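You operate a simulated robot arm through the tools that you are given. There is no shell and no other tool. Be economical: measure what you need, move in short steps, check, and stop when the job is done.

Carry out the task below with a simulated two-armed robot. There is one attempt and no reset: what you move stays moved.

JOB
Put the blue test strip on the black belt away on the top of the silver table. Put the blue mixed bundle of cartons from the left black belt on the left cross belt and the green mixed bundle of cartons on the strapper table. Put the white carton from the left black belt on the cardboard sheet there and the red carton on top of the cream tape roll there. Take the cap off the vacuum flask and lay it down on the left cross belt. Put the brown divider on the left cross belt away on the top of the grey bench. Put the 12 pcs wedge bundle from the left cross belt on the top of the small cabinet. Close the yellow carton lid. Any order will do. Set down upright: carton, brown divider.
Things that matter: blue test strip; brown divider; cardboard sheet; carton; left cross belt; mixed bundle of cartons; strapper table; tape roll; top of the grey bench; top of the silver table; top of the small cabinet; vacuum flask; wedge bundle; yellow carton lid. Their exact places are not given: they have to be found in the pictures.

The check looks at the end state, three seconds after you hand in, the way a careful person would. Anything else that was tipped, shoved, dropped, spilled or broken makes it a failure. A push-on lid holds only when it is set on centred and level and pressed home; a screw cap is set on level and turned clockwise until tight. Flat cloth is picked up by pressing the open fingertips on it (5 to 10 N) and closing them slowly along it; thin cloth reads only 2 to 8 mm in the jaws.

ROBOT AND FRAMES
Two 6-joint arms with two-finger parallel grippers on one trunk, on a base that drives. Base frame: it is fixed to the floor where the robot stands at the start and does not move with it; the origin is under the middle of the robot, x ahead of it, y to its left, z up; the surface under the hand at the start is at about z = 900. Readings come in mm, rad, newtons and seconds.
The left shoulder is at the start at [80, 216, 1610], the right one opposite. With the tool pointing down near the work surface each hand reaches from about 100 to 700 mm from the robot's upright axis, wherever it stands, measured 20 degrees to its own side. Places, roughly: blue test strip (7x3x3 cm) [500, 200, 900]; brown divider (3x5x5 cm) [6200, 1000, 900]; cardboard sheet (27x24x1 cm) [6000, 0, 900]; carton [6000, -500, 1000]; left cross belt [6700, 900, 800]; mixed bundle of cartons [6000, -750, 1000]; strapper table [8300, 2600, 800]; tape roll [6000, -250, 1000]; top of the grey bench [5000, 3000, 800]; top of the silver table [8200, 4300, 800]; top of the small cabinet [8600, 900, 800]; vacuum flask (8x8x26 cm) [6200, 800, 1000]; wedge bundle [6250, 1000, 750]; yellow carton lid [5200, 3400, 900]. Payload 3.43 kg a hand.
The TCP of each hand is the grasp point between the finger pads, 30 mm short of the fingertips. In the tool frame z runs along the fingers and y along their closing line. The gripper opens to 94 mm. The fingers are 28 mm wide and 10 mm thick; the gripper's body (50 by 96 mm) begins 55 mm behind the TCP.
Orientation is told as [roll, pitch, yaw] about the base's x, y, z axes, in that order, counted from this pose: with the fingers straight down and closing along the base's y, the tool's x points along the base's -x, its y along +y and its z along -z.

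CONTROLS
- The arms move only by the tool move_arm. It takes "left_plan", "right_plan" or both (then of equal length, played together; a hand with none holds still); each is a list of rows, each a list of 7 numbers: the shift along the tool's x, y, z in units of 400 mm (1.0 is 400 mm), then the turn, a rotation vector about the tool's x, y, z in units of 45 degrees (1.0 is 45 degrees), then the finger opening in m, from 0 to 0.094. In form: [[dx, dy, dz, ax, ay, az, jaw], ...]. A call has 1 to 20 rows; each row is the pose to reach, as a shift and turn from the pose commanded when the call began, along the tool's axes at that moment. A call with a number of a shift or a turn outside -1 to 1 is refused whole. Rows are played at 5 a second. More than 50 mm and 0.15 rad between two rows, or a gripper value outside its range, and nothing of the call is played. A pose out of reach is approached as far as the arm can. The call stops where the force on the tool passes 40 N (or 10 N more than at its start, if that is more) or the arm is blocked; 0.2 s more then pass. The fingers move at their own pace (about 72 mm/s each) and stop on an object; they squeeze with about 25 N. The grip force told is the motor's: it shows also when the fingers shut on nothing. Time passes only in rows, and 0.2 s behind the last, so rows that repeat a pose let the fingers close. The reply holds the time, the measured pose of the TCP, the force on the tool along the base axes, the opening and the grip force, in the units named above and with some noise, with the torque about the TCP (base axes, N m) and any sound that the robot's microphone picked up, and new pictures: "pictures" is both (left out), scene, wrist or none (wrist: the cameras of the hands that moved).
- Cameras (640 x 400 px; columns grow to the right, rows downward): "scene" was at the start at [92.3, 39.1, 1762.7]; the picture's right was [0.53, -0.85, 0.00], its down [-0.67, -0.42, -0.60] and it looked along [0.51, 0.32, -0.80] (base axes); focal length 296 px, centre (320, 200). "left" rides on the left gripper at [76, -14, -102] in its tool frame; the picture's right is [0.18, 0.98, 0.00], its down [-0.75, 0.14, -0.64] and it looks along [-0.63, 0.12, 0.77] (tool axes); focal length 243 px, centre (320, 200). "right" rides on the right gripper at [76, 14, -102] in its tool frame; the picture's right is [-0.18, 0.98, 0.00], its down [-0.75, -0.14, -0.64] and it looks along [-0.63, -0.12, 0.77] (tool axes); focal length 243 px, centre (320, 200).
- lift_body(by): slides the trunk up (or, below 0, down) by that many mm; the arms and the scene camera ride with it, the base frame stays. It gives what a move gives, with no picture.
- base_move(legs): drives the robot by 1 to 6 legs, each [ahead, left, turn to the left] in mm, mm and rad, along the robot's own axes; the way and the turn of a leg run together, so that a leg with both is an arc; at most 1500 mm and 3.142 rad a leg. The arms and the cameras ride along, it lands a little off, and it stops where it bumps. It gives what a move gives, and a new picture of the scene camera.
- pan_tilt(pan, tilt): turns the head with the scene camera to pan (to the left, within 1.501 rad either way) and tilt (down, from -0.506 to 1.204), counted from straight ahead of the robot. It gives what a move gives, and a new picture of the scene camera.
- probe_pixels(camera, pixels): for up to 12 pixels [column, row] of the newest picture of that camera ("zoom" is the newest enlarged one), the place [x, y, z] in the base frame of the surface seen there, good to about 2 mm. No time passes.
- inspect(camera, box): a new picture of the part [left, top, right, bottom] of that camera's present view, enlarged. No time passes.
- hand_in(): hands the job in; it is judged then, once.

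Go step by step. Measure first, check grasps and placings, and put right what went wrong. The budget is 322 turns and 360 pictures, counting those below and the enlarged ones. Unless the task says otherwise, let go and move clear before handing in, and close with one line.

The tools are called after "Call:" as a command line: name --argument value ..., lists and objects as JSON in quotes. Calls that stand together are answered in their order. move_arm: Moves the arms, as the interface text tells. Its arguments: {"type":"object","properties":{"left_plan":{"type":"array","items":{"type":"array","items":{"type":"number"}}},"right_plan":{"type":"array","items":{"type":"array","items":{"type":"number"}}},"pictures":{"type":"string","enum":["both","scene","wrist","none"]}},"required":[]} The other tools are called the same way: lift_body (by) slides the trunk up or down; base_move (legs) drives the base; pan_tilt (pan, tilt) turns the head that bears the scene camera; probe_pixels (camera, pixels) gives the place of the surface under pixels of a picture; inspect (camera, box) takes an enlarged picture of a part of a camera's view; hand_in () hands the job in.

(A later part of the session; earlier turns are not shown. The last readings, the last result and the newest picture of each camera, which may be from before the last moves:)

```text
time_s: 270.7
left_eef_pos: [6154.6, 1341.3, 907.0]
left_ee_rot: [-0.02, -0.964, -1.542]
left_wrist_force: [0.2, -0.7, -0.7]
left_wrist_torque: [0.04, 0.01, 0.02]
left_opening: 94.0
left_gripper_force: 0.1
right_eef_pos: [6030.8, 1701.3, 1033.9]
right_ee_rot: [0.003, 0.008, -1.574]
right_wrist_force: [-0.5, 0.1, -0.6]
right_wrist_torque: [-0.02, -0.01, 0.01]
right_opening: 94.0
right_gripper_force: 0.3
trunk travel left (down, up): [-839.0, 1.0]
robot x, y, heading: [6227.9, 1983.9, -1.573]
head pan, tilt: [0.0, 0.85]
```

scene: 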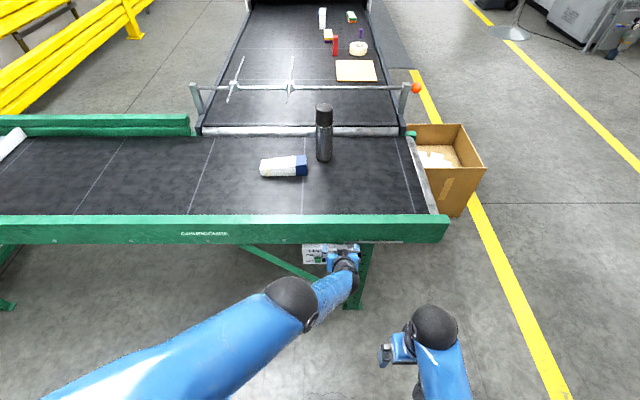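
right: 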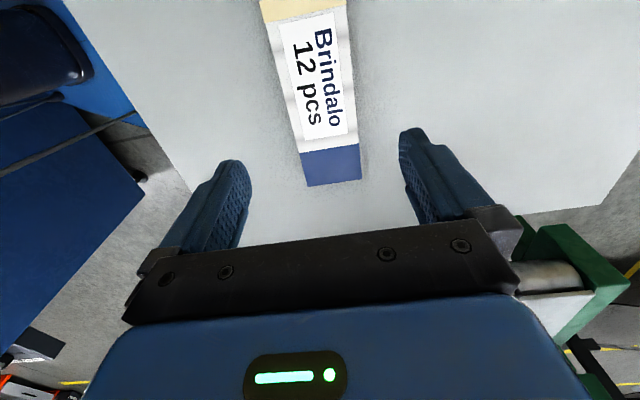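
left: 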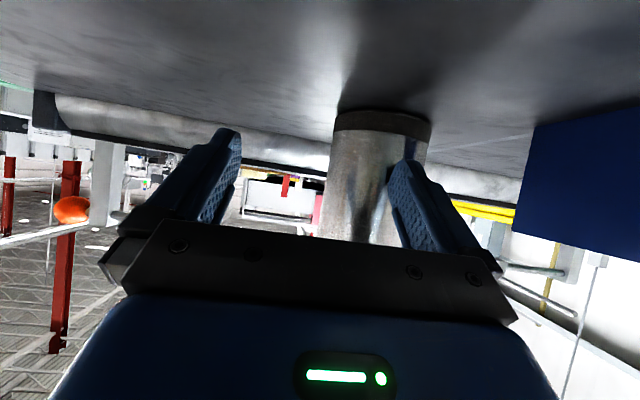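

Now I test the left arm in free space: shift it left (+x) into its natural side and see where it settles.

Call:
move_arm --left_plan '[[0, 0.1, 0, 0, 0, 0, 0.094], [0, 0.2, 0, 0, 0, 0, 0.094], [0, 0.3, 0, 0, 0, 0, 0.094], [0, 0.4, 0, 0, 0, 0, 0.094]]' --pictures "none"

```text
time_s: 271.7
left_eef_pos: [6306.7, 1316.6, 868.5]
left_ee_rot: [-0.021, -0.967, -1.542]
left_wrist_force: [-0.1, 0.1, -0.1]
left_wrist_torque: [0.02, -0.01, -0.04]
left_opening: 94.0
left_gripper_force: 0.0
left hand out of reach, approached as far as the arm can: row 1, 2, 3, 4
right_eef_pos: [6031.6, 1703.5, 1034.1]
right_ee_rot: [0.002, 0.005, -1.574]
right_wrist_force: [0.7, 0.3, -0.2]
right_wrist_torque: [-0.01, 0.02, -0.05]
right_opening: 94.2
right_gripper_force: 0.0
trunk travel left (down, up): [-839.0, 1.0]
robot x, y, heading: [6228.6, 1981.0, -1.574]
head pan, tilt: [0.0, 0.85]
```

Call:
move_arm --left_plan '[[0.06, 0, -0.08, 0, 0, 0, 0.094], [0.12, 0, -0.16, 0, 0, 0, 0.094], [0.18, 0, -0.24, 0, 0, 0, 0.094], [0.24, 0, -0.32, 0, 0, 0, 0.094]]' --pictures "scene"

```text
time_s: 272.9
left_eef_pos: [6326.7, 1476.2, 783.1]
left_ee_rot: [0.156, -0.911, -1.62]
left_wrist_force: [0.5, 0.2, -0.1]
left_wrist_torque: [0.03, 0.01, 0.0]
left_opening: 93.9
left_gripper_force: 0.0
left hand out of reach, approached as far as the arm can: row 1, 2, 3, 4
right_eef_pos: [6032.4, 1704.1, 1035.4]
right_ee_rot: [0.001, 0.002, -1.573]
right_wrist_force: [0.3, 0.2, -0.3]
right_wrist_torque: [-0.02, -0.01, 0.01]
right_opening: 93.9
right_gripper_force: 0.0
trunk travel left (down, up): [-839.0, 1.0]
robot x, y, heading: [6223.1, 1979.7, -1.572]
head pan, tilt: [0.0, 0.85]
stopped in row 4 (left hand): the arm was blocked; the commanded pose is now the measured one
```

scene: 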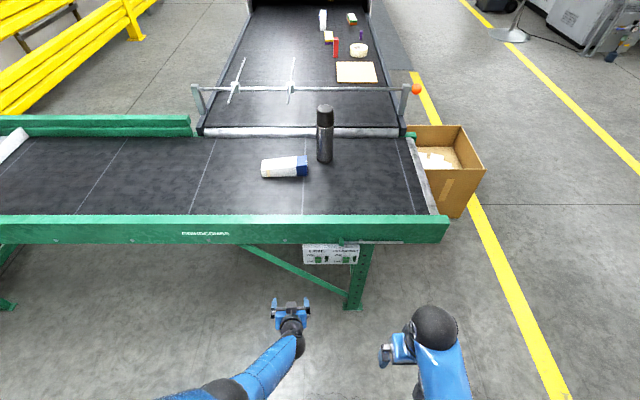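

Commanded and measured pose agree again. I'll test raising it 120 mm on the left side.

Call:
move_arm --left_plan '[[-0.06, 0.04, -0.045, 0, 0, 0, 0.094], [-0.12, 0.08, -0.09, 0, 0, 0, 0.094], [-0.18, 0.12, -0.135, 0, 0, 0, 0.094], [-0.237, 0.12, -0.183, 0, 0, 0, 0.094]]' --pictures "none"

```text
time_s: 273.9
left_eef_pos: [6360.0, 1477.8, 904.7]
left_ee_rot: [0.157, -0.914, -1.617]
left_wrist_force: [0.4, 0.3, 0.2]
left_wrist_torque: [0.01, -0.01, 0.04]
left_opening: 94.0
left_gripper_force: 0.1
right_eef_pos: [6030.5, 1701.5, 1034.1]
right_ee_rot: [0.004, 0.006, -1.574]
right_wrist_force: [-0.5, -0.3, -0.2]
right_wrist_torque: [0.0, 0.02, 0.02]
right_opening: 93.8
right_gripper_force: 0.1
trunk travel left (down, up): [-839.0, 1.0]
robot x, y, heading: [6226.2, 1979.6, -1.582]
head pan, tilt: [0.0, 0.85]
```

Reachable there. Next test the working pose (ahead 690, left 150, z 965) with the jaw line levelled.

Call:
move_arm --left_plan '[[-0.08, 0.0, 0.056, 0, 0, -0.03, 0.094], [-0.16, 0.0, 0.112, 0, 0, -0.06, 0.094], [-0.24, 0.0, 0.168, 0, 0, -0.1, 0.094], [-0.32, 0.02, 0.224, 0, 0, -0.153, 0.094], [-0.405, 0.04, 0.28, 0, 0, -0.153, 0.094]]' --pictures "scene"

```text
time_s: 275.1
left_eef_pos: [6384.2, 1287.4, 968.2]
left_ee_rot: [0.001, -0.922, -1.422]
left_wrist_force: [-0.3, -0.1, 0.1]
left_wrist_torque: [-0.01, 0.01, 0.0]
left_opening: 93.9
left_gripper_force: 0.1
right_eef_pos: [6031.6, 1700.8, 1033.6]
right_ee_rot: [0.006, 0.007, -1.571]
right_wrist_force: [0.0, -0.5, -0.4]
right_wrist_torque: [-0.01, -0.02, -0.03]
right_opening: 94.0
right_gripper_force: 0.0
trunk travel left (down, up): [-839.0, 1.0]
robot x, y, heading: [6224.5, 1977.1, -1.573]
head pan, tilt: [0.0, 0.85]
```

scene: 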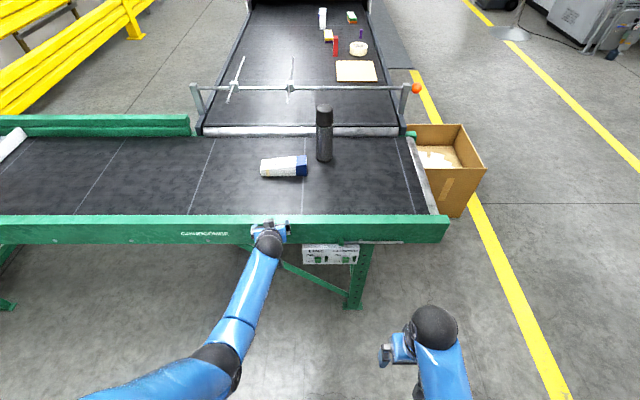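

This posture works. I'll retract 120 mm, shift the base right 186 mm and drive forward 440 mm so the flask comes onto this line.

Call:
move_arm --left_plan '[[0.06, 0.0, -0.08, 0, 0, 0, 0.094], [0.12, 0.0, -0.16, 0, 0, 0, 0.094], [0.18, 0.0, -0.24, 0, 0, 0, 0.094]]' --pictures "none"

Call:
base_move --legs '[[0, -186, 0], [430, 0, 0]]'

```text
time_s: 275.9
left_eef_pos: [6363.8, 1410.0, 969.7]
left_ee_rot: [-0.001, -0.923, -1.419]
left_wrist_force: [-0.5, 1.2, -0.6]
left_wrist_torque: [-0.02, 0.02, 0.05]
left_opening: 93.8
left_gripper_force: 0.1
right_eef_pos: [6032.5, 1703.2, 1035.1]
right_ee_rot: [0.002, 0.005, -1.574]
right_wrist_force: [0.5, -0.6, 0.0]
right_wrist_torque: [0.06, -0.02, -0.01]
right_opening: 94.0
right_gripper_force: 0.1
trunk travel left (down, up): [-839.0, 1.0]
robot x, y, heading: [6229.2, 1978.6, -1.579]
head pan, tilt: [0.0, 0.85]
```

```text
time_s: 279.7
left_eef_pos: [6174.3, 977.0, 969.5]
left_ee_rot: [0.0, -0.924, -1.421]
left_wrist_force: [-0.6, 0.3, 0.2]
left_wrist_torque: [0.03, -0.01, 0.01]
left_opening: 93.9
left_gripper_force: 0.0
right_eef_pos: [5839.9, 1270.4, 1034.7]
right_ee_rot: [0.004, 0.004, -1.573]
right_wrist_force: [-0.1, 0.2, 1.0]
right_wrist_torque: [-0.01, 0.0, 0.0]
right_opening: 94.0
right_gripper_force: 0.0
trunk travel left (down, up): [-839.0, 1.0]
robot x, y, heading: [6034.2, 1547.7, -1.575]
head pan, tilt: [0.0, 0.85]
```

scene: 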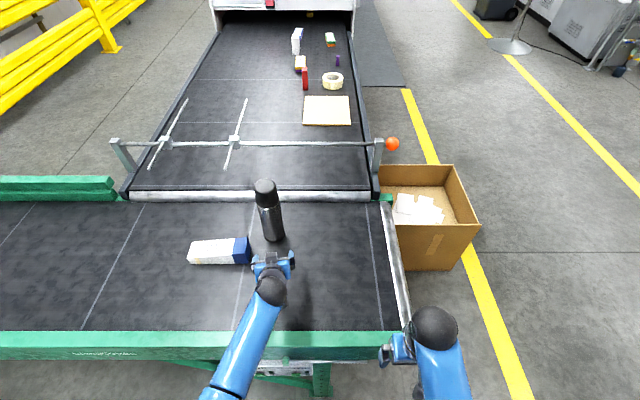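

Re-measuring the flask position and looking through the left camera.

Call:
probe_pixels --camera "scene" --pixels '[[271, 225], [263, 222], [280, 222], [264, 182], [267, 195], [258, 192], [276, 192]]'

Call:
inspect --camera "left" --box '[0, 0, 640, 400]'

```text
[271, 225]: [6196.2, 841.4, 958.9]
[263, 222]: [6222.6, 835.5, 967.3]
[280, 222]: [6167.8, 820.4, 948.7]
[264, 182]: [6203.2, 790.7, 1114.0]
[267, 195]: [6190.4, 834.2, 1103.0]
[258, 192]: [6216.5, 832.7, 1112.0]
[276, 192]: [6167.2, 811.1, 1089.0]
```

```text
1.00 times, centred on (320, 200) of left (not enlarged: the box is as wide or as high as the picture)
```

zoom: 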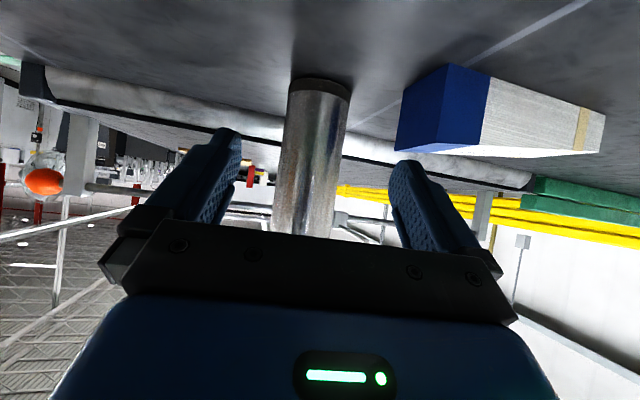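

Flask axis ≈ (6202,804). The left hand needs 159 mm forward along its pointing direction, 2 mm left. Advancing.

Call:
move_arm --left_plan '[[-0.06, 0.002, 0.079, 0, 0, 0, 0.094], [-0.12, 0.005, 0.158, 0, 0, 0, 0.094], [-0.18, 0.005, 0.237, 0, 0, 0, 0.094], [-0.21, 0.005, 0.277, 0, 0, 0, 0.094], [-0.235, 0.005, 0.31, 0, 0, 0, 0.094]]'

```text
time_s: 280.9
left_eef_pos: [6198.6, 822.5, 967.7]
left_ee_rot: [-0.001, -0.921, -1.42]
left_wrist_force: [-0.1, 0.0, 0.7]
left_wrist_torque: [-0.03, 0.0, 0.02]
left_opening: 94.1
left_gripper_force: 0.1
right_eef_pos: [5839.1, 1267.4, 1033.0]
right_ee_rot: [0.004, 0.006, -1.573]
right_wrist_force: [0.1, -0.3, -1.2]
right_wrist_torque: [-0.01, -0.04, -0.01]
right_opening: 94.3
right_gripper_force: 0.0
trunk travel left (down, up): [-839.0, 1.0]
robot x, y, heading: [6034.2, 1548.3, -1.573]
head pan, tilt: [0.0, 0.85]
```

scene: 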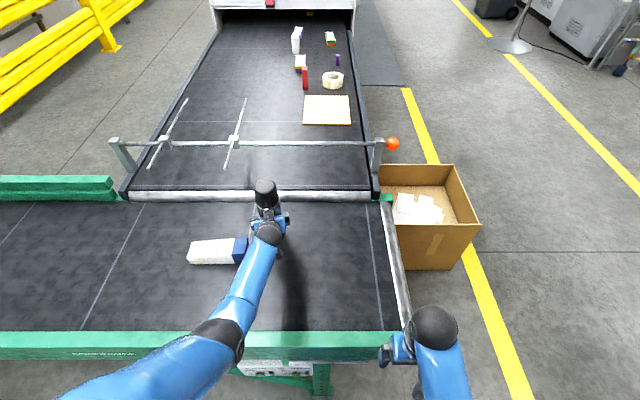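
left: 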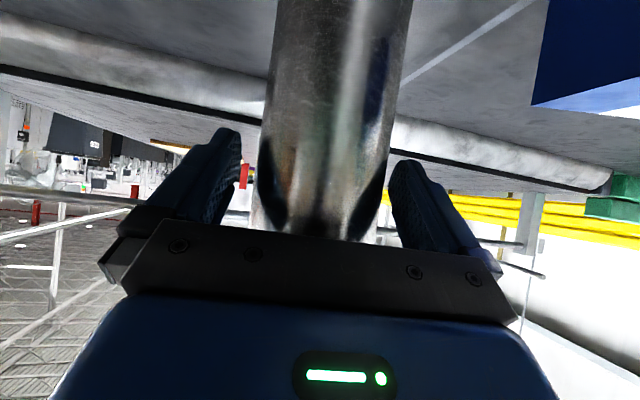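

The flask is between the fingers with no contact force. Closing on the body.

Call:
move_arm --left_plan '[[0, 0, 0, 0, 0, 0, 0.085], [0, 0, 0, 0, 0, 0, 0.075], [0, 0, 0, 0, 0, 0, 0.06], [0, 0, 0, 0, 0, 0, 0.06]]' --pictures "wrist"

```text
time_s: 281.9
left_eef_pos: [6199.8, 822.0, 967.5]
left_ee_rot: [0.001, -0.924, -1.421]
left_wrist_force: [2.9, -0.1, 1.3]
left_wrist_torque: [-0.06, -0.18, 0.1]
left_opening: 75.6
left_gripper_force: 25.2
right_eef_pos: [5840.5, 1268.3, 1035.0]
right_ee_rot: [0.004, 0.006, -1.572]
right_wrist_force: [0.2, -0.5, 0.8]
right_wrist_torque: [0.01, 0.02, -0.02]
right_opening: 94.1
right_gripper_force: 0.1
trunk travel left (down, up): [-839.0, 1.0]
robot x, y, heading: [6038.2, 1548.7, -1.576]
head pan, tilt: [0.0, 0.85]
```

left: 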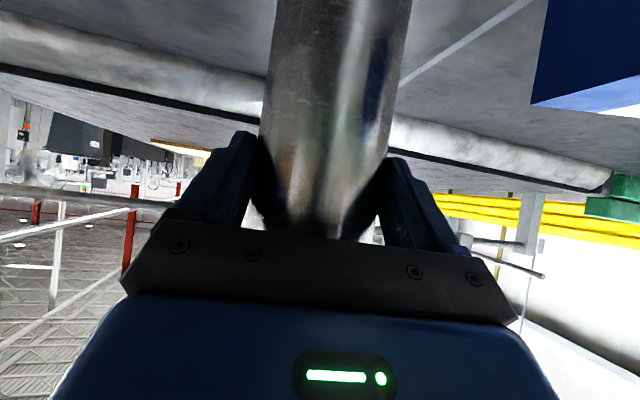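

Held firmly (75.6 mm). I'll lift it 55 mm, keeping it upright, and check.

Call:
move_arm --left_plan '[[-0.02, 0, -0.015, 0, 0, 0, 0.06], [-0.05, 0, -0.038, 0, 0, 0, 0.06], [-0.08, 0, -0.06, 0, 0, 0, 0.06], [-0.11, 0, -0.083, 0, 0, 0, 0.06], [-0.11, 0, -0.083, 0, 0, 0, 0.06]]'

```text
time_s: 283.1
left_eef_pos: [6198.7, 820.8, 1023.6]
left_ee_rot: [-0.001, -0.922, -1.421]
left_wrist_force: [1.0, 0.2, -4.5]
left_wrist_torque: [0.04, 0.03, -0.01]
left_opening: 75.6
left_gripper_force: 24.6
right_eef_pos: [5839.5, 1266.9, 1033.8]
right_ee_rot: [0.004, 0.006, -1.573]
right_wrist_force: [-0.1, 0.8, 0.0]
right_wrist_torque: [-0.01, -0.04, -0.03]
right_opening: 94.0
right_gripper_force: 0.1
trunk travel left (down, up): [-839.0, 1.0]
robot x, y, heading: [6036.3, 1546.6, -1.571]
head pan, tilt: [0.0, 0.85]
```

scene: 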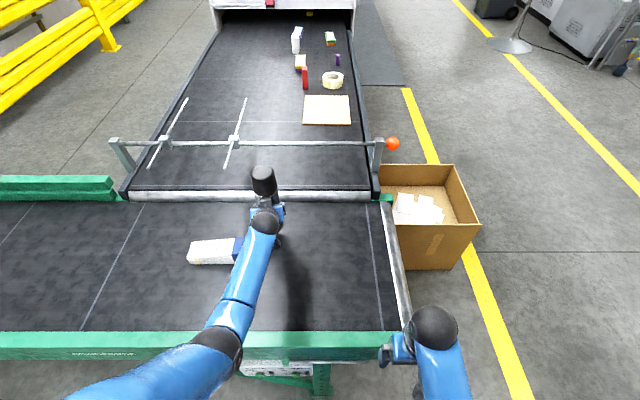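
left: 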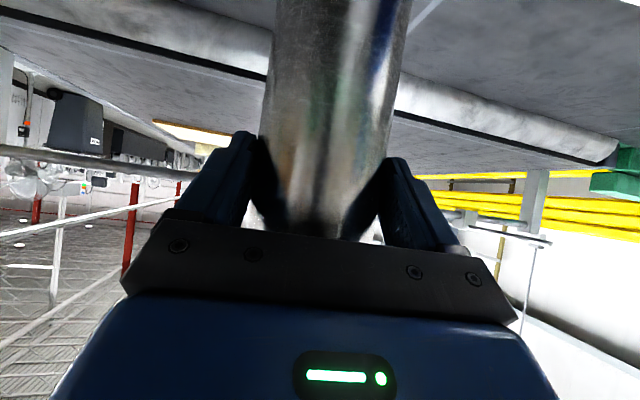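

It lifts cleanly (4.5 N). Backing out 560 mm so the flask clears the rail.

Call:
base_move --legs '[[-560, 0, 0]]'

```text
time_s: 286.3
left_eef_pos: [6199.0, 1383.1, 1022.5]
left_ee_rot: [0.0, -0.919, -1.426]
left_wrist_force: [0.9, -0.8, -4.7]
left_wrist_torque: [0.09, 0.02, 0.01]
left_opening: 75.9
left_gripper_force: 25.5
right_eef_pos: [5842.5, 1831.3, 1033.7]
right_ee_rot: [0.005, 0.007, -1.575]
right_wrist_force: [-0.4, -0.1, 0.3]
right_wrist_torque: [0.01, -0.05, 0.0]
right_opening: 94.0
right_gripper_force: 0.1
trunk travel left (down, up): [-839.0, 1.0]
robot x, y, heading: [6037.8, 2112.1, -1.583]
head pan, tilt: [0.0, 0.85]
```

scene: 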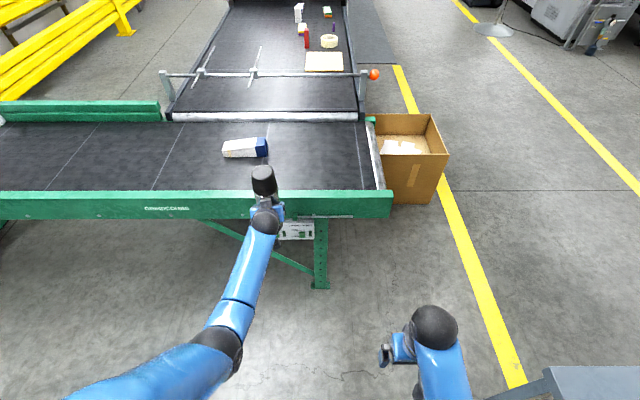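

Now lower and draw in the flask: to about 440 mm ahead, z≈850.

Call:
move_arm --left_plan '[[0.09, -0.02, 0, 0, 0, 0, 0.06], [0.18, -0.04, 0, 0, 0, 0, 0.06], [0.27, -0.06, 0, 0, 0, 0, 0.06], [0.36, -0.08, 0, 0, 0, 0, 0.06], [0.45, -0.1, 0, 0, 0, 0, 0.06], [0.535, -0.125, 0, 0, 0, 0, 0.06]]'

```text
time_s: 287.7
left_eef_pos: [6130.1, 1503.7, 853.4]
left_ee_rot: [0.0, -0.923, -1.426]
left_wrist_force: [0.0, 0.1, -3.9]
left_wrist_torque: [0.1, 0.03, -0.01]
left_opening: 75.4
left_gripper_force: 25.5
right_eef_pos: [5840.5, 1833.4, 1034.4]
right_ee_rot: [0.003, 0.005, -1.576]
right_wrist_force: [-0.2, 0.2, 1.1]
right_wrist_torque: [0.01, 0.02, 0.0]
right_opening: 94.3
right_gripper_force: 0.1
trunk travel left (down, up): [-839.0, 1.0]
robot x, y, heading: [6037.5, 2115.3, -1.577]
head pan, tilt: [0.0, 0.85]
```

scene: 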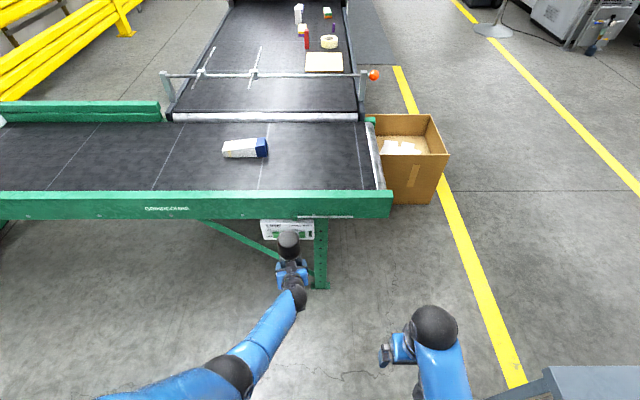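
left: 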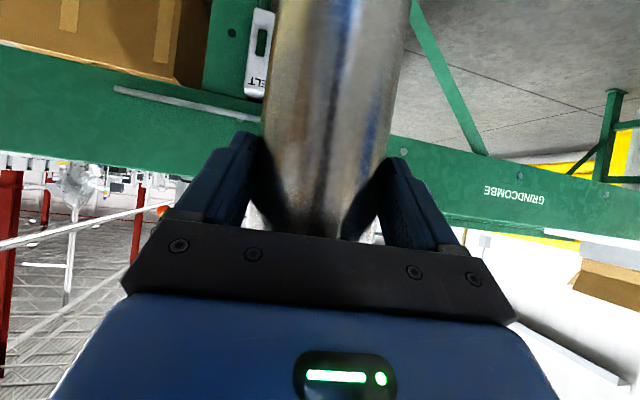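

I'll bring it 130 mm nearer and 45 mm further to the right, so the right hand can reach the cap from above.

Call:
move_arm --left_plan '[[0.05, -0.03, -0.065, 0, 0, 0, 0.06], [0.1, -0.06, -0.13, 0, 0, 0, 0.06], [0.15, -0.09, -0.195, 0, 0, 0, 0.06], [0.196, -0.1125, -0.259, 0, 0, 0, 0.06]]'

Call:
pan_tilt --pan 0.1 --tilt 1.1

```text
time_s: 288.7
left_eef_pos: [6065.6, 1630.7, 853.9]
left_ee_rot: [-0.003, -0.922, -1.422]
left_wrist_force: [0.3, -0.2, -3.9]
left_wrist_torque: [0.07, 0.01, 0.0]
left_opening: 75.5
left_gripper_force: 25.8
right_eef_pos: [5840.6, 1833.1, 1033.9]
right_ee_rot: [0.005, 0.006, -1.576]
right_wrist_force: [0.0, 0.8, 0.2]
right_wrist_torque: [0.03, 0.01, 0.0]
right_opening: 94.0
right_gripper_force: 0.1
trunk travel left (down, up): [-839.0, 1.0]
robot x, y, heading: [6035.0, 2112.9, -1.573]
head pan, tilt: [0.0, 0.85]
```

scene: 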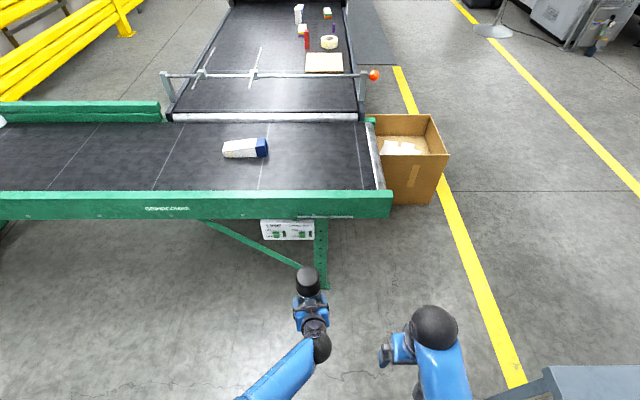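
left: 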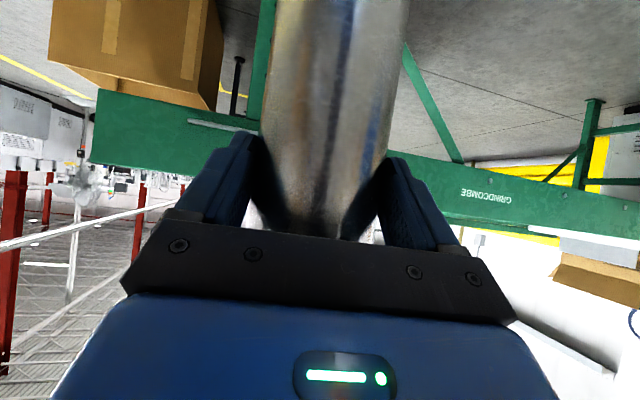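

```text
time_s: 289.5
left_eef_pos: [6065.8, 1628.1, 853.5]
left_ee_rot: [0.001, -0.922, -1.424]
left_wrist_force: [0.1, -0.4, -4.6]
left_wrist_torque: [0.05, 0.03, -0.01]
left_opening: 75.5
left_gripper_force: 24.8
right_eef_pos: [5840.8, 1833.7, 1034.3]
right_ee_rot: [0.003, 0.005, -1.576]
right_wrist_force: [-0.6, 0.3, -0.1]
right_wrist_torque: [-0.01, 0.01, -0.01]
right_opening: 94.1
right_gripper_force: 0.1
trunk travel left (down, up): [-839.0, 1.0]
robot x, y, heading: [6034.1, 2111.0, -1.571]
head pan, tilt: [0.099, 1.1]
```

scene: 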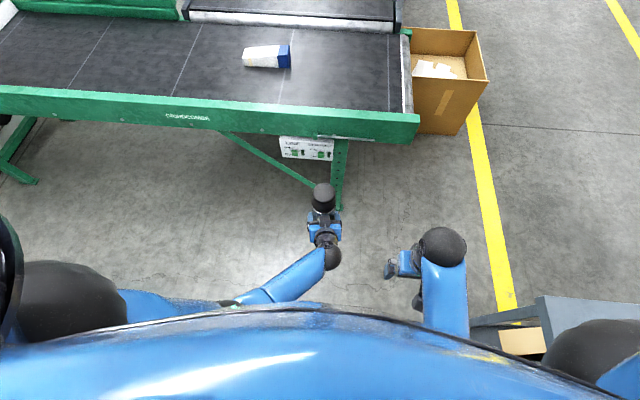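

Probing the cap.

Call:
inspect --camera "scene" --box '[280, 160, 370, 240]'

Call:
probe_pixels --camera "scene" --pixels '[[323, 189], [315, 189], [331, 189], [323, 184], [323, 202], [323, 209], [316, 200], [331, 200], [327, 258]]'

```text
5.00 times, centred on (325, 200) of scene
```

zoom: 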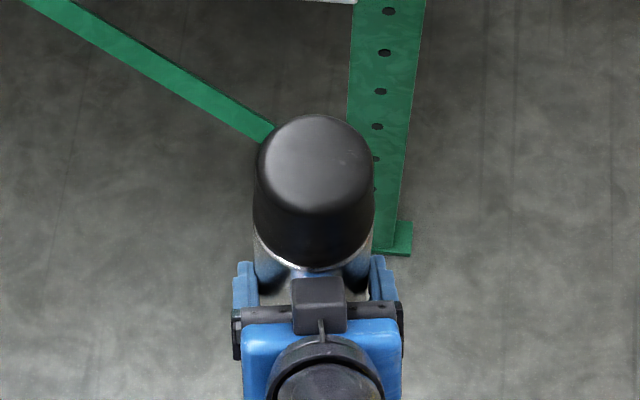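

```text
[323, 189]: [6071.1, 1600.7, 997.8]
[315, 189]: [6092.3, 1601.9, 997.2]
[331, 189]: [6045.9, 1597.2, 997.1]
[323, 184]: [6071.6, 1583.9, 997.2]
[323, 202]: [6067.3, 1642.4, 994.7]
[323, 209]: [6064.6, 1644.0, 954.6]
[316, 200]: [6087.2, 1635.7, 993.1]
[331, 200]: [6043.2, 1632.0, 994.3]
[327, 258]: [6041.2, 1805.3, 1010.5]
```

Cap axis ≈ (6069,1609), top z 998. I'll lower the flask 40 mm and bring the right hand over it, turned 45° clockwise to leave room for unscrewing.

Call:
move_arm --left_plan '[[0.04, 0, 0.03, 0, 0, 0, 0.06], [0.08, 0, 0.06, 0, 0, 0, 0.06], [0.08, 0, 0.06, 0, 0, 0, 0.06], [0.08, 0, 0.06, 0, 0, 0, 0.06], [0.08, 0, 0.06, 0, 0, 0, 0.06], [0.08, 0, 0.06, 0, 0, 0, 0.06], [0.08, 0, 0.06, 0, 0, 0, 0.06], [0.08, 0, 0.06, 0, 0, 0, 0.06], [0.08, 0, 0.06, 0, 0, 0, 0.06]]' --right_plan '[[0, 0, 0, 0, 0, 0.1, 0.094], [0, 0, 0, 0, 0, 0.25, 0.094], [-0.08, 0.08, 0, 0, 0, 0.4, 0.094], [-0.16, 0.16, 0, 0, 0, 0.55, 0.094], [-0.24, 0.24, 0, 0, 0, 0.7, 0.094], [-0.32, 0.32, 0, 0, 0, 0.85, 0.094], [-0.4, 0.4, 0, 0, 0, 1, 0.094], [-0.48, 0.48, 0, 0, 0, 1, 0.094], [-0.56, 0.565, 0, 0, 0, 1, 0.094]]'

```text
time_s: 291.5
left_eef_pos: [6067.8, 1630.2, 812.1]
left_ee_rot: [-0.002, -0.922, -1.425]
left_wrist_force: [-0.4, 0.3, -4.2]
left_wrist_torque: [0.07, 0.04, 0.0]
left_opening: 75.3
left_gripper_force: 25.1
right_eef_pos: [6066.8, 1608.1, 1033.1]
right_ee_rot: [-0.002, 0.007, -2.365]
right_wrist_force: [-0.4, -0.3, -0.2]
right_wrist_torque: [0.02, 0.06, 0.0]
right_opening: 94.2
right_gripper_force: 0.1
trunk travel left (down, up): [-839.0, 1.0]
robot x, y, heading: [6031.6, 2113.6, -1.577]
head pan, tilt: [0.099, 1.1]
```

scene: 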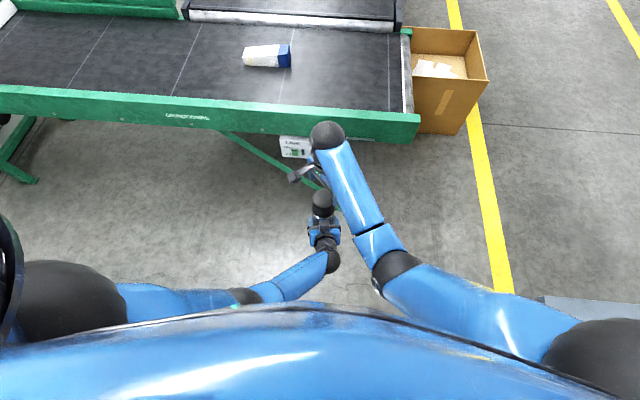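
right: 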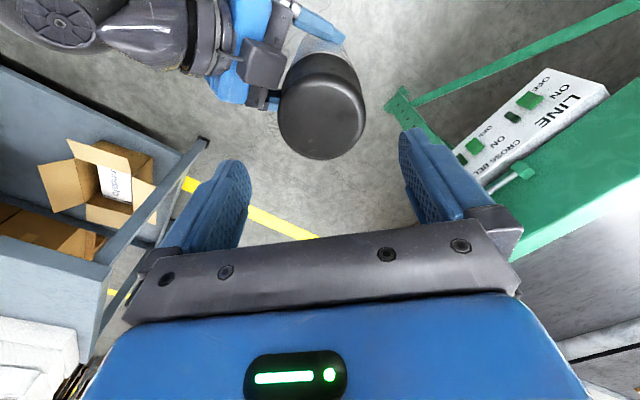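
left: 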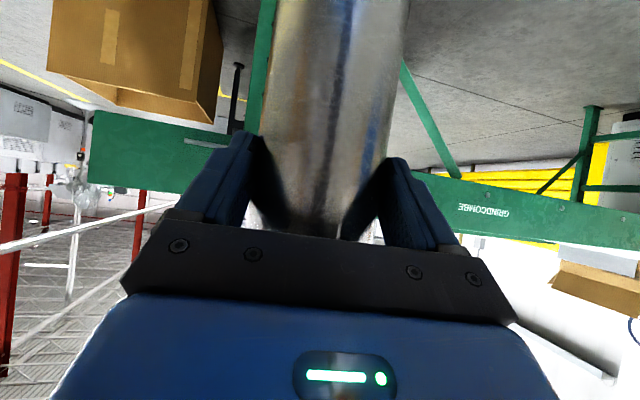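

Checking the cap centre with the right camera.

Call:
probe_pixels --camera "right" --pixels '[[320, 98], [285, 98], [357, 98], [320, 65], [320, 125]]'

```text
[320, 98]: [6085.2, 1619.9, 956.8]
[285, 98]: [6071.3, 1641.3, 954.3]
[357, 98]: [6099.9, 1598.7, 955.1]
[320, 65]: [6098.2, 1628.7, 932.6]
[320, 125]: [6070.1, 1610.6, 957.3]
```

Centre ≈ (6071.5,1610.5). Descending to TCP z 930 with a 5 mm correction, then closing on the cap.

Call:
move_arm --right_plan '[[0.0126, 0.004, 0.06, 0, 0, 0, 0.094], [0.0126, 0.004, 0.12, 0, 0, 0, 0.094], [0.0126, 0.004, 0.18, 0, 0, 0, 0.094], [0.0126, 0.004, 0.23, 0, 0, 0, 0.094], [0.0126, 0.004, 0.258, 0, 0, 0, 0.094], [0.0126, 0.004, 0.258, 0, 0, 0, 0.08], [0.0126, 0.004, 0.258, 0, 0, 0, 0.06], [0.0126, 0.004, 0.258, 0, 0, 0, 0.05], [0.0126, 0.004, 0.258, 0, 0, 0, 0.05]]'

```text
time_s: 293.5
left_eef_pos: [6066.2, 1630.0, 813.3]
left_ee_rot: [0.0, -0.921, -1.426]
left_wrist_force: [-1.1, 1.4, -2.9]
left_wrist_torque: [-0.06, -0.06, -0.01]
left_opening: 75.4
left_gripper_force: 24.7
right_eef_pos: [6070.3, 1611.0, 929.3]
right_ee_rot: [-0.003, 0.008, -2.361]
right_wrist_force: [0.9, -2.3, -0.6]
right_wrist_torque: [-0.07, -0.02, 0.0]
right_opening: 73.2
right_gripper_force: 24.7
trunk travel left (down, up): [-839.0, 1.0]
robot x, y, heading: [6038.2, 2110.5, -1.577]
head pan, tilt: [0.099, 1.1]
```

scene: 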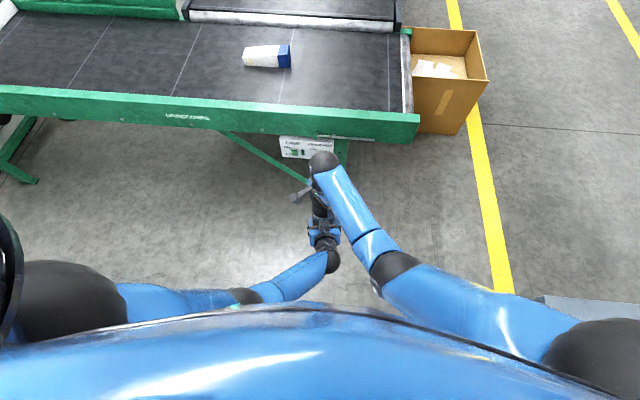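
right: 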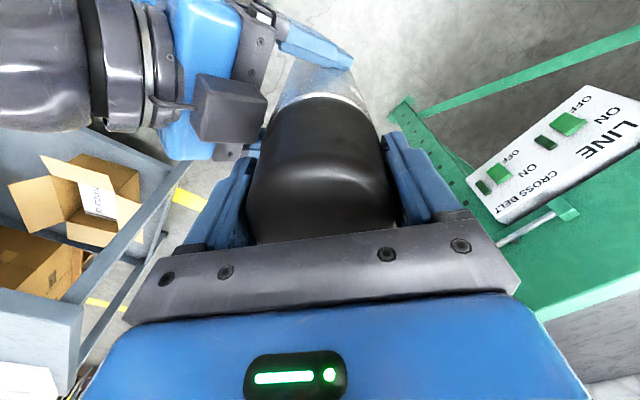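

Cap gripped at 73 mm. Twisting counter-clockwise 45°, watching the torque.

Call:
move_arm --right_plan '[[0, 0, 0, 0, 0, -0.12, 0.05], [0, 0, 0, 0, 0, -0.25, 0.05], [0, 0, 0, 0, 0, -0.37, 0.05], [0, 0, 0, 0, 0, -0.5, 0.05], [0, 0, 0, 0, 0, -0.62, 0.05], [0, 0, 0, 0, 0, -0.75, 0.05], [0, 0, 0, 0, 0, -0.87, 0.05], [0, 0, 0, 0, 0, -1, 0.05]]'

```text
time_s: 295.3
left_eef_pos: [6066.7, 1629.7, 812.8]
left_ee_rot: [-0.001, -0.921, -1.423]
left_wrist_force: [6.5, -5.6, -6.5]
left_wrist_torque: [0.52, 0.23, 0.16]
left_opening: 75.3
left_gripper_force: 24.8
right_eef_pos: [6069.7, 1612.7, 930.3]
right_ee_rot: [0.001, 0.006, -1.574]
right_wrist_force: [-7.2, 6.4, 2.4]
right_wrist_torque: [0.31, 0.67, -0.02]
right_opening: 73.4
right_gripper_force: 24.5
trunk travel left (down, up): [-839.0, 1.0]
robot x, y, heading: [6032.6, 2111.8, -1.576]
head pan, tilt: [0.099, 1.1]
```

scene: 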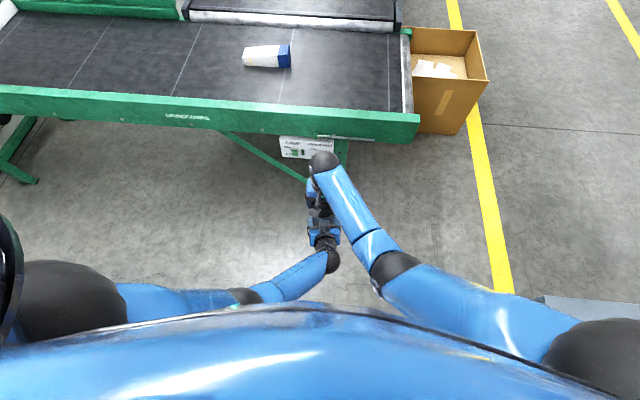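
right: 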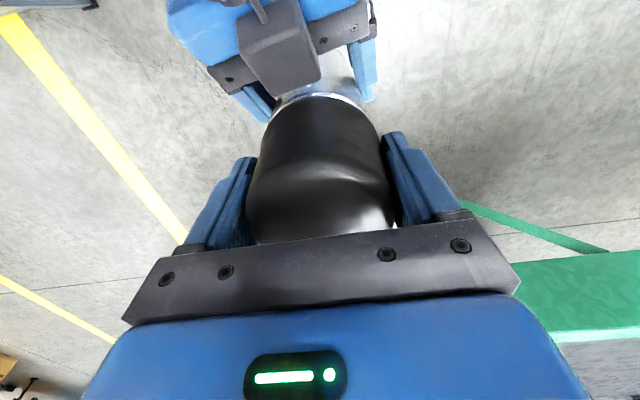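

It turns freely with almost no torque. Twisting another 45°, easing up slightly.

Call:
move_arm --right_plan '[[0, 0, 0, 0, 0, -0.14, 0.05], [0, 0, 0, 0, 0, -0.28, 0.05], [0, 0, 0, 0, 0, -0.42, 0.05], [0, 0, -0.001, 0, 0, -0.57, 0.05], [0, 0, -0.002, 0, 0, -0.71, 0.05], [0, 0, -0.003, 0, 0, -0.86, 0.05], [0, 0, -0.003, 0, 0, -1, 0.05]]' --pictures "wrist"

```text
time_s: 296.9
left_eef_pos: [6067.8, 1630.0, 811.5]
left_ee_rot: [0.002, -0.921, -1.425]
left_wrist_force: [16.4, 5.0, 5.4]
left_wrist_torque: [-0.58, 0.77, 0.38]
left_opening: 75.7
left_gripper_force: 25.4
right_eef_pos: [6070.8, 1610.4, 931.8]
right_ee_rot: [0.003, 0.001, -0.79]
right_wrist_force: [-16.3, -5.2, -9.2]
right_wrist_torque: [-0.22, 1.19, -0.06]
right_opening: 73.3
right_gripper_force: 24.4
trunk travel left (down, up): [-839.0, 1.0]
robot x, y, heading: [6035.9, 2112.6, -1.574]
head pan, tilt: [0.099, 1.1]
```

right: 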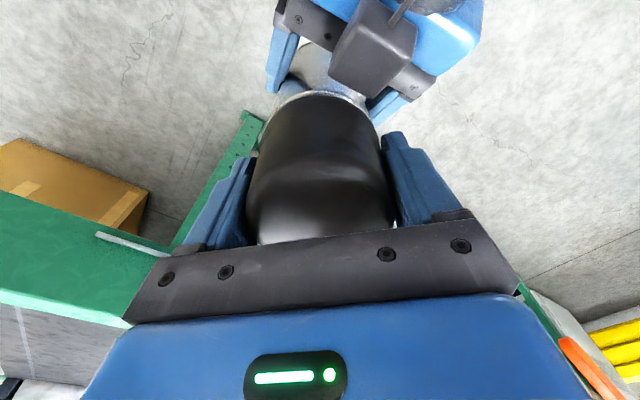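

The cap is still attached (9 N pull after 1 mm). I'll open to relieve the side load, regrip, and twist another 45°.

Call:
move_arm --right_plan '[[0, 0, 0, 0, 0, 0, 0.085], [0, 0, 0.002, 0, 0, 0, 0.085], [0, 0, 0.002, 0, 0, 0, 0.05], [0, 0, 0.002, 0, 0, 0, 0.05], [0, 0, 0.002, 0, 0, -0.14, 0.05], [0, 0, 0.002, 0, 0, -0.28, 0.05], [0, 0, 0.002, 0, 0, -0.42, 0.05], [0, 0, 0.002, 0, 0, -0.57, 0.05], [0, 0, 0.002, 0, 0, -0.71, 0.05], [0, 0, 0.002, 0, 0, -0.86, 0.05], [0, 0, 0.002, 0, 0, -1, 0.05]]' --pictures "wrist"

```text
time_s: 299.3
left_eef_pos: [6066.7, 1630.0, 812.6]
left_ee_rot: [0.001, -0.922, -1.427]
left_wrist_force: [6.8, 13.8, -4.8]
left_wrist_torque: [-0.12, 0.21, 0.17]
left_opening: 75.6
left_gripper_force: 25.0
right_eef_pos: [6071.4, 1611.0, 931.2]
right_ee_rot: [0.006, -0.003, -0.003]
right_wrist_force: [-7.1, -13.1, 1.7]
right_wrist_torque: [-1.33, 0.61, 0.0]
right_opening: 73.1
right_gripper_force: 24.6
trunk travel left (down, up): [-839.0, 1.0]
robot x, y, heading: [6038.8, 2112.6, -1.576]
head pan, tilt: [0.099, 1.1]
```

right: 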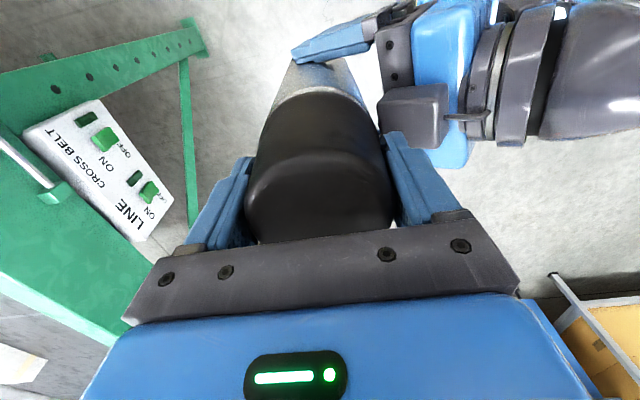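

135° turned so far. Test pull: lift 4 mm.

Call:
move_arm --right_plan '[[0, 0, -0.004, 0, 0, 0, 0.05], [0, 0, -0.008, 0, 0, 0, 0.05], [0, 0, -0.01, 0, 0, 0, 0.05]]' --pictures "none"

```text
time_s: 300.1
left_eef_pos: [6066.9, 1629.1, 813.6]
left_ee_rot: [-0.002, -0.922, -1.424]
left_wrist_force: [8.5, 16.2, 8.1]
left_wrist_torque: [-0.58, 0.71, 0.24]
left_opening: 75.7
left_gripper_force: 25.0
right_eef_pos: [6070.8, 1611.9, 933.7]
right_ee_rot: [0.005, -0.001, -0.005]
right_wrist_force: [-8.8, -17.0, -12.5]
right_wrist_torque: [-1.5, 0.24, -0.02]
right_opening: 73.7
right_gripper_force: 24.6
trunk travel left (down, up): [-839.0, 1.0]
robot x, y, heading: [6036.8, 2112.5, -1.577]
head pan, tilt: [0.099, 1.1]
```

Still threaded. I'll lower back, shift 3 mm to relieve the side load, regrip, and keep turning.

Call:
move_arm --right_plan '[[0.0, 0, 0.006, 0, 0, 0, 0.085], [0.005, -0.0075, 0.008, 0, 0, 0, 0.085], [0.005, -0.0075, 0.008, 0, 0, 0, 0.05], [0.005, -0.0075, 0.008, 0, 0, 0, 0.05], [0.005, -0.0075, 0.008, 0, 0, -0.14, 0.05], [0.005, -0.0075, 0.008, 0, 0, -0.28, 0.05], [0.005, -0.0075, 0.008, 0, 0, -0.42, 0.05], [0.005, -0.0075, 0.008, 0, 0, -0.57, 0.05], [0.005, -0.0075, 0.008, 0, 0, -0.71, 0.05], [0.005, -0.0075, 0.008, 0, 0, -0.86, 0.05], [0.005, -0.0075, 0.008, 0, 0, -1, 0.05]]' --pictures "wrist"

```text
time_s: 302.5
left_eef_pos: [6067.1, 1629.5, 813.2]
left_ee_rot: [-0.001, -0.921, -1.425]
left_wrist_force: [-7.8, -10.1, -7.6]
left_wrist_torque: [0.38, -0.78, -0.15]
left_opening: 75.8
left_gripper_force: 24.8
right_eef_pos: [6069.5, 1606.9, 930.9]
right_ee_rot: [0.001, -0.007, 0.783]
right_wrist_force: [7.0, 10.3, 4.1]
right_wrist_torque: [1.04, -0.09, -0.06]
right_opening: 73.0
right_gripper_force: 25.0
trunk travel left (down, up): [-839.0, 1.0]
robot x, y, heading: [6033.7, 2111.4, -1.577]
head pan, tilt: [0.099, 1.1]
```

right: 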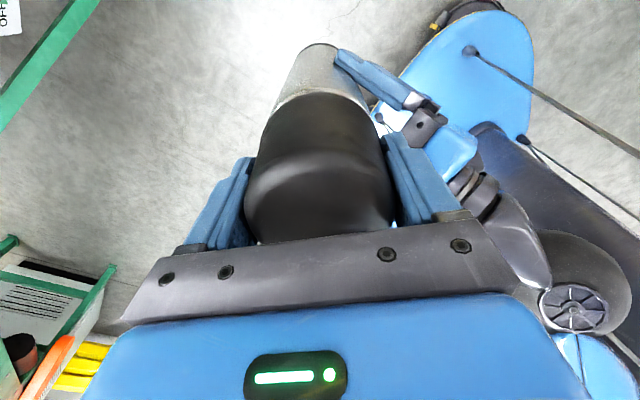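

Turning continues freely (180° so far). Another 45° after relieving the load by 1.5 mm.

Call:
move_arm --right_plan '[[0.0, 0, 0.0, 0, 0, 0, 0.085], [0.0, 0.005, -0.002, 0, 0, 0, 0.085], [0.0, 0.005, -0.002, 0, 0, 0, 0.05], [0.0, 0.005, -0.002, 0, 0, 0, 0.05], [0.0, 0.005, -0.002, 0, 0, -0.14, 0.05], [0.0, 0.005, -0.002, 0, 0, -0.28, 0.05], [0.0, 0.005, -0.002, 0, 0, -0.42, 0.05], [0.0, 0.005, -0.003, 0, 0, -0.57, 0.05], [0.0, 0.005, -0.003, 0, 0, -0.71, 0.05], [0.0, 0.005, -0.003, 0, 0, -0.86, 0.05], [0.0, 0.005, -0.004, 0, 0, -1, 0.05]]' --pictures "wrist"

```text
time_s: 304.9
left_eef_pos: [6066.6, 1629.1, 812.4]
left_ee_rot: [-0.001, -0.921, -1.427]
left_wrist_force: [-11.7, 10.6, -4.5]
left_wrist_torque: [-0.45, -0.6, -0.19]
left_opening: 75.4
left_gripper_force: 24.6
right_eef_pos: [6068.4, 1609.3, 933.4]
right_ee_rot: [-0.006, -0.002, 1.569]
right_wrist_force: [11.0, -10.7, 1.3]
right_wrist_torque: [-0.8, -0.79, -0.04]
right_opening: 73.1
right_gripper_force: 25.4
trunk travel left (down, up): [-839.0, 1.0]
robot x, y, heading: [6034.3, 2111.8, -1.574]
head pan, tilt: [0.099, 1.1]
```

right: 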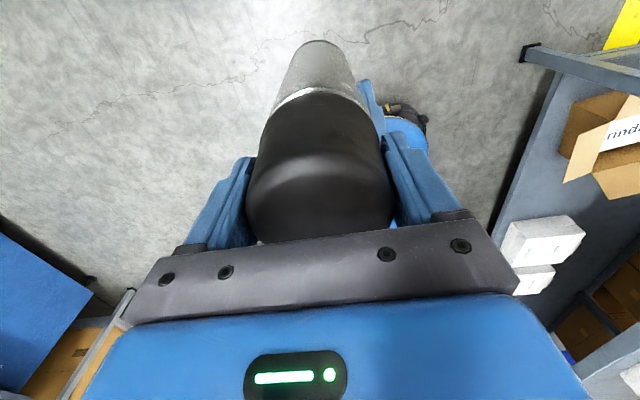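

225° turned. Test pull of 6 mm.

Call:
move_arm --right_plan '[[0, 0, -0.005, 0, 0, 0, 0.05], [0, 0, -0.01, 0, 0, 0, 0.05], [0, 0, -0.015, 0, 0, 0, 0.05]]' --pictures "none"

```text
time_s: 305.7
left_eef_pos: [6065.1, 1628.3, 816.9]
left_ee_rot: [-0.005, -0.927, -1.422]
left_wrist_force: [-11.0, 6.8, 17.9]
left_wrist_torque: [-0.52, -0.52, -0.17]
left_opening: 76.0
left_gripper_force: 24.9
right_eef_pos: [6066.4, 1613.1, 936.6]
right_ee_rot: [-0.001, -0.011, 1.566]
right_wrist_force: [11.8, -6.3, -21.8]
right_wrist_torque: [-0.58, -0.89, 0.0]
right_opening: 73.4
right_gripper_force: 25.1
trunk travel left (down, up): [-839.0, 1.0]
robot x, y, heading: [6037.1, 2108.8, -1.571]
head pan, tilt: [0.099, 1.1]
```

Still holding at 22 N. I'll lower back, regrip and try another 45°.

Call:
move_arm --right_plan '[[0.0, 0, 0.012, 0, 0, 0, 0.085], [0.0, 0, 0.015, 0, 0, 0, 0.085], [0.0, 0, 0.015, 0, 0, 0, 0.05], [0.0, 0.0, 0.015, 0, 0, 0, 0.05], [0.0, 0.0, 0.015, 0, 0, -0.14, 0.05], [0.0, 0.0, 0.015, 0, 0, -0.28, 0.05], [0.0, 0.0, 0.015, 0, 0, -0.42, 0.05], [0.0, 0.0, 0.014, 0, 0, -0.57, 0.05], [0.0, 0.0, 0.013, 0, 0, -0.71, 0.05], [0.0, 0.0, 0.012, 0, 0, -0.86, 0.05], [0.0, 0.0, 0.011, 0, 0, -1, 0.05]]' --pictures "wrist"

```text
time_s: 307.7
left_eef_pos: [6080.1, 1638.5, 803.7]
left_ee_rot: [0.016, -0.905, -1.416]
left_wrist_force: [7.3, 4.5, -2.6]
left_wrist_torque: [-0.32, 0.65, 0.1]
left_opening: 81.1
left_gripper_force: 25.0
right_eef_pos: [6102.7, 1633.0, 932.9]
right_ee_rot: [0.022, -0.004, 2.065]
right_wrist_force: [-6.2, -6.1, -1.0]
right_wrist_torque: [-0.32, 0.14, 0.03]
right_opening: 79.8
right_gripper_force: 24.7
right hand out of reach, approached as far as the arm can: row 8, 9
trunk travel left (down, up): [-839.0, 1.0]
robot x, y, heading: [6036.2, 2110.2, -1.572]
head pan, tilt: [0.099, 1.1]
stopped in row 9 (left hand): the force on the tool passed its limit at 46 N (the readings are from after the stop); the commanded pose is now the measured one
```

right: 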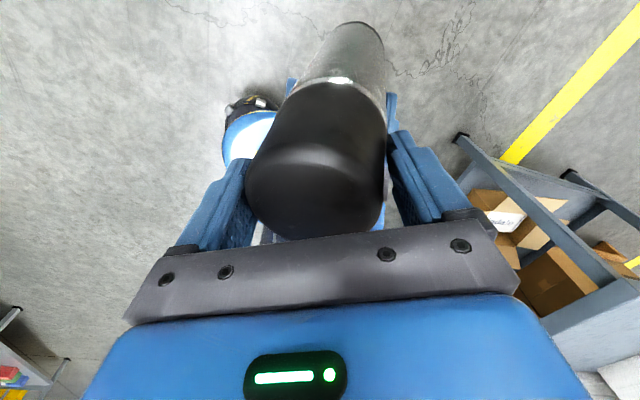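

The wrist hit its limit and dragged the flask sideways; both hands still hold it. I'll reverse that motion gently with both hands.

Call:
move_arm --right_plan '[[0.002, 0.02, 0, 0, 0, 0.12, 0.05], [0.004, 0.04, 0, 0, 0, 0.25, 0.05], [0.005, 0.06, 0, 0, 0, 0.38, 0.05], [0.007, 0.08, 0, 0, 0, 0.5, 0.05], [0.009, 0.099, 0, 0, 0, 0.63, 0.05], [0.009, 0.099, 0, 0, 0, 0.63, 0.05]]' --left_plan '[[-0.006, -0.006, 0.001, 0, 0, 0, 0.06], [-0.012, -0.013, 0.002, 0, 0, 0, 0.06], [-0.018, -0.02, 0.003, 0, 0, 0, 0.06], [-0.024, -0.026, 0.004, 0, 0, 0, 0.06], [-0.0316, -0.033, 0.004, 0, -0.02, 0, 0.06], [-0.0316, -0.033, 0.004, 0, -0.02, 0, 0.06]]'

```text
time_s: 309.1
left_eef_pos: [6064.1, 1625.2, 814.6]
left_ee_rot: [0.011, -0.926, -1.418]
left_wrist_force: [-3.6, -6.6, -11.0]
left_wrist_torque: [0.49, 0.39, -0.12]
left_opening: 76.0
left_gripper_force: 25.0
right_eef_pos: [6070.0, 1612.7, 933.5]
right_ee_rot: [0.019, 0.006, 1.571]
right_wrist_force: [3.5, 6.1, 7.2]
right_wrist_torque: [0.37, -0.71, 0.05]
right_opening: 73.2
right_gripper_force: 25.0
trunk travel left (down, up): [-839.0, 1.0]
robot x, y, heading: [6035.4, 2111.8, -1.571]
head pan, tilt: [0.099, 1.1]
```

scene: 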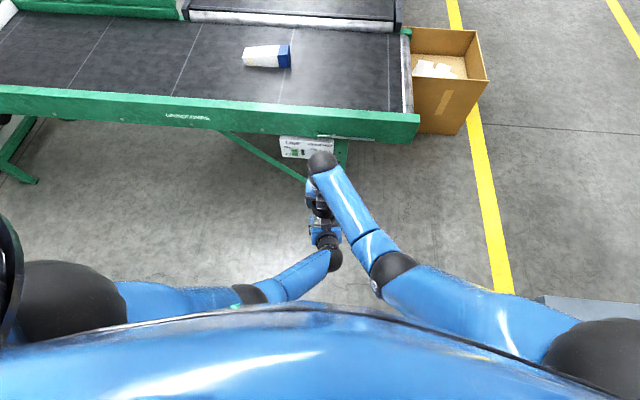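
right: 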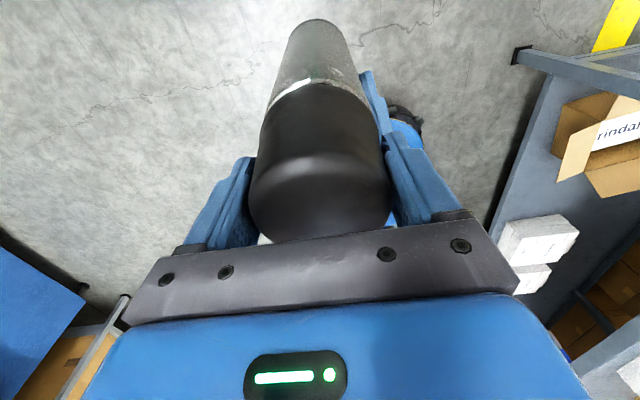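
left: 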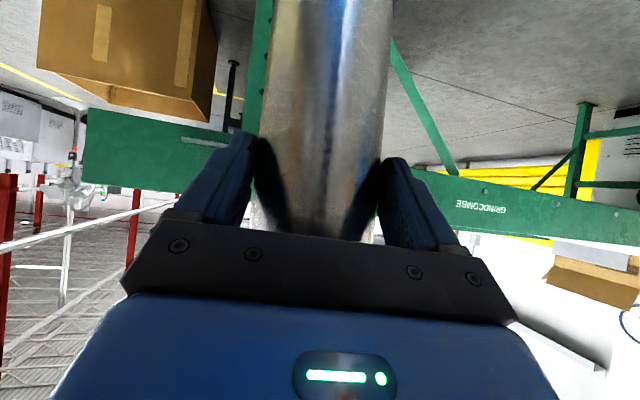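

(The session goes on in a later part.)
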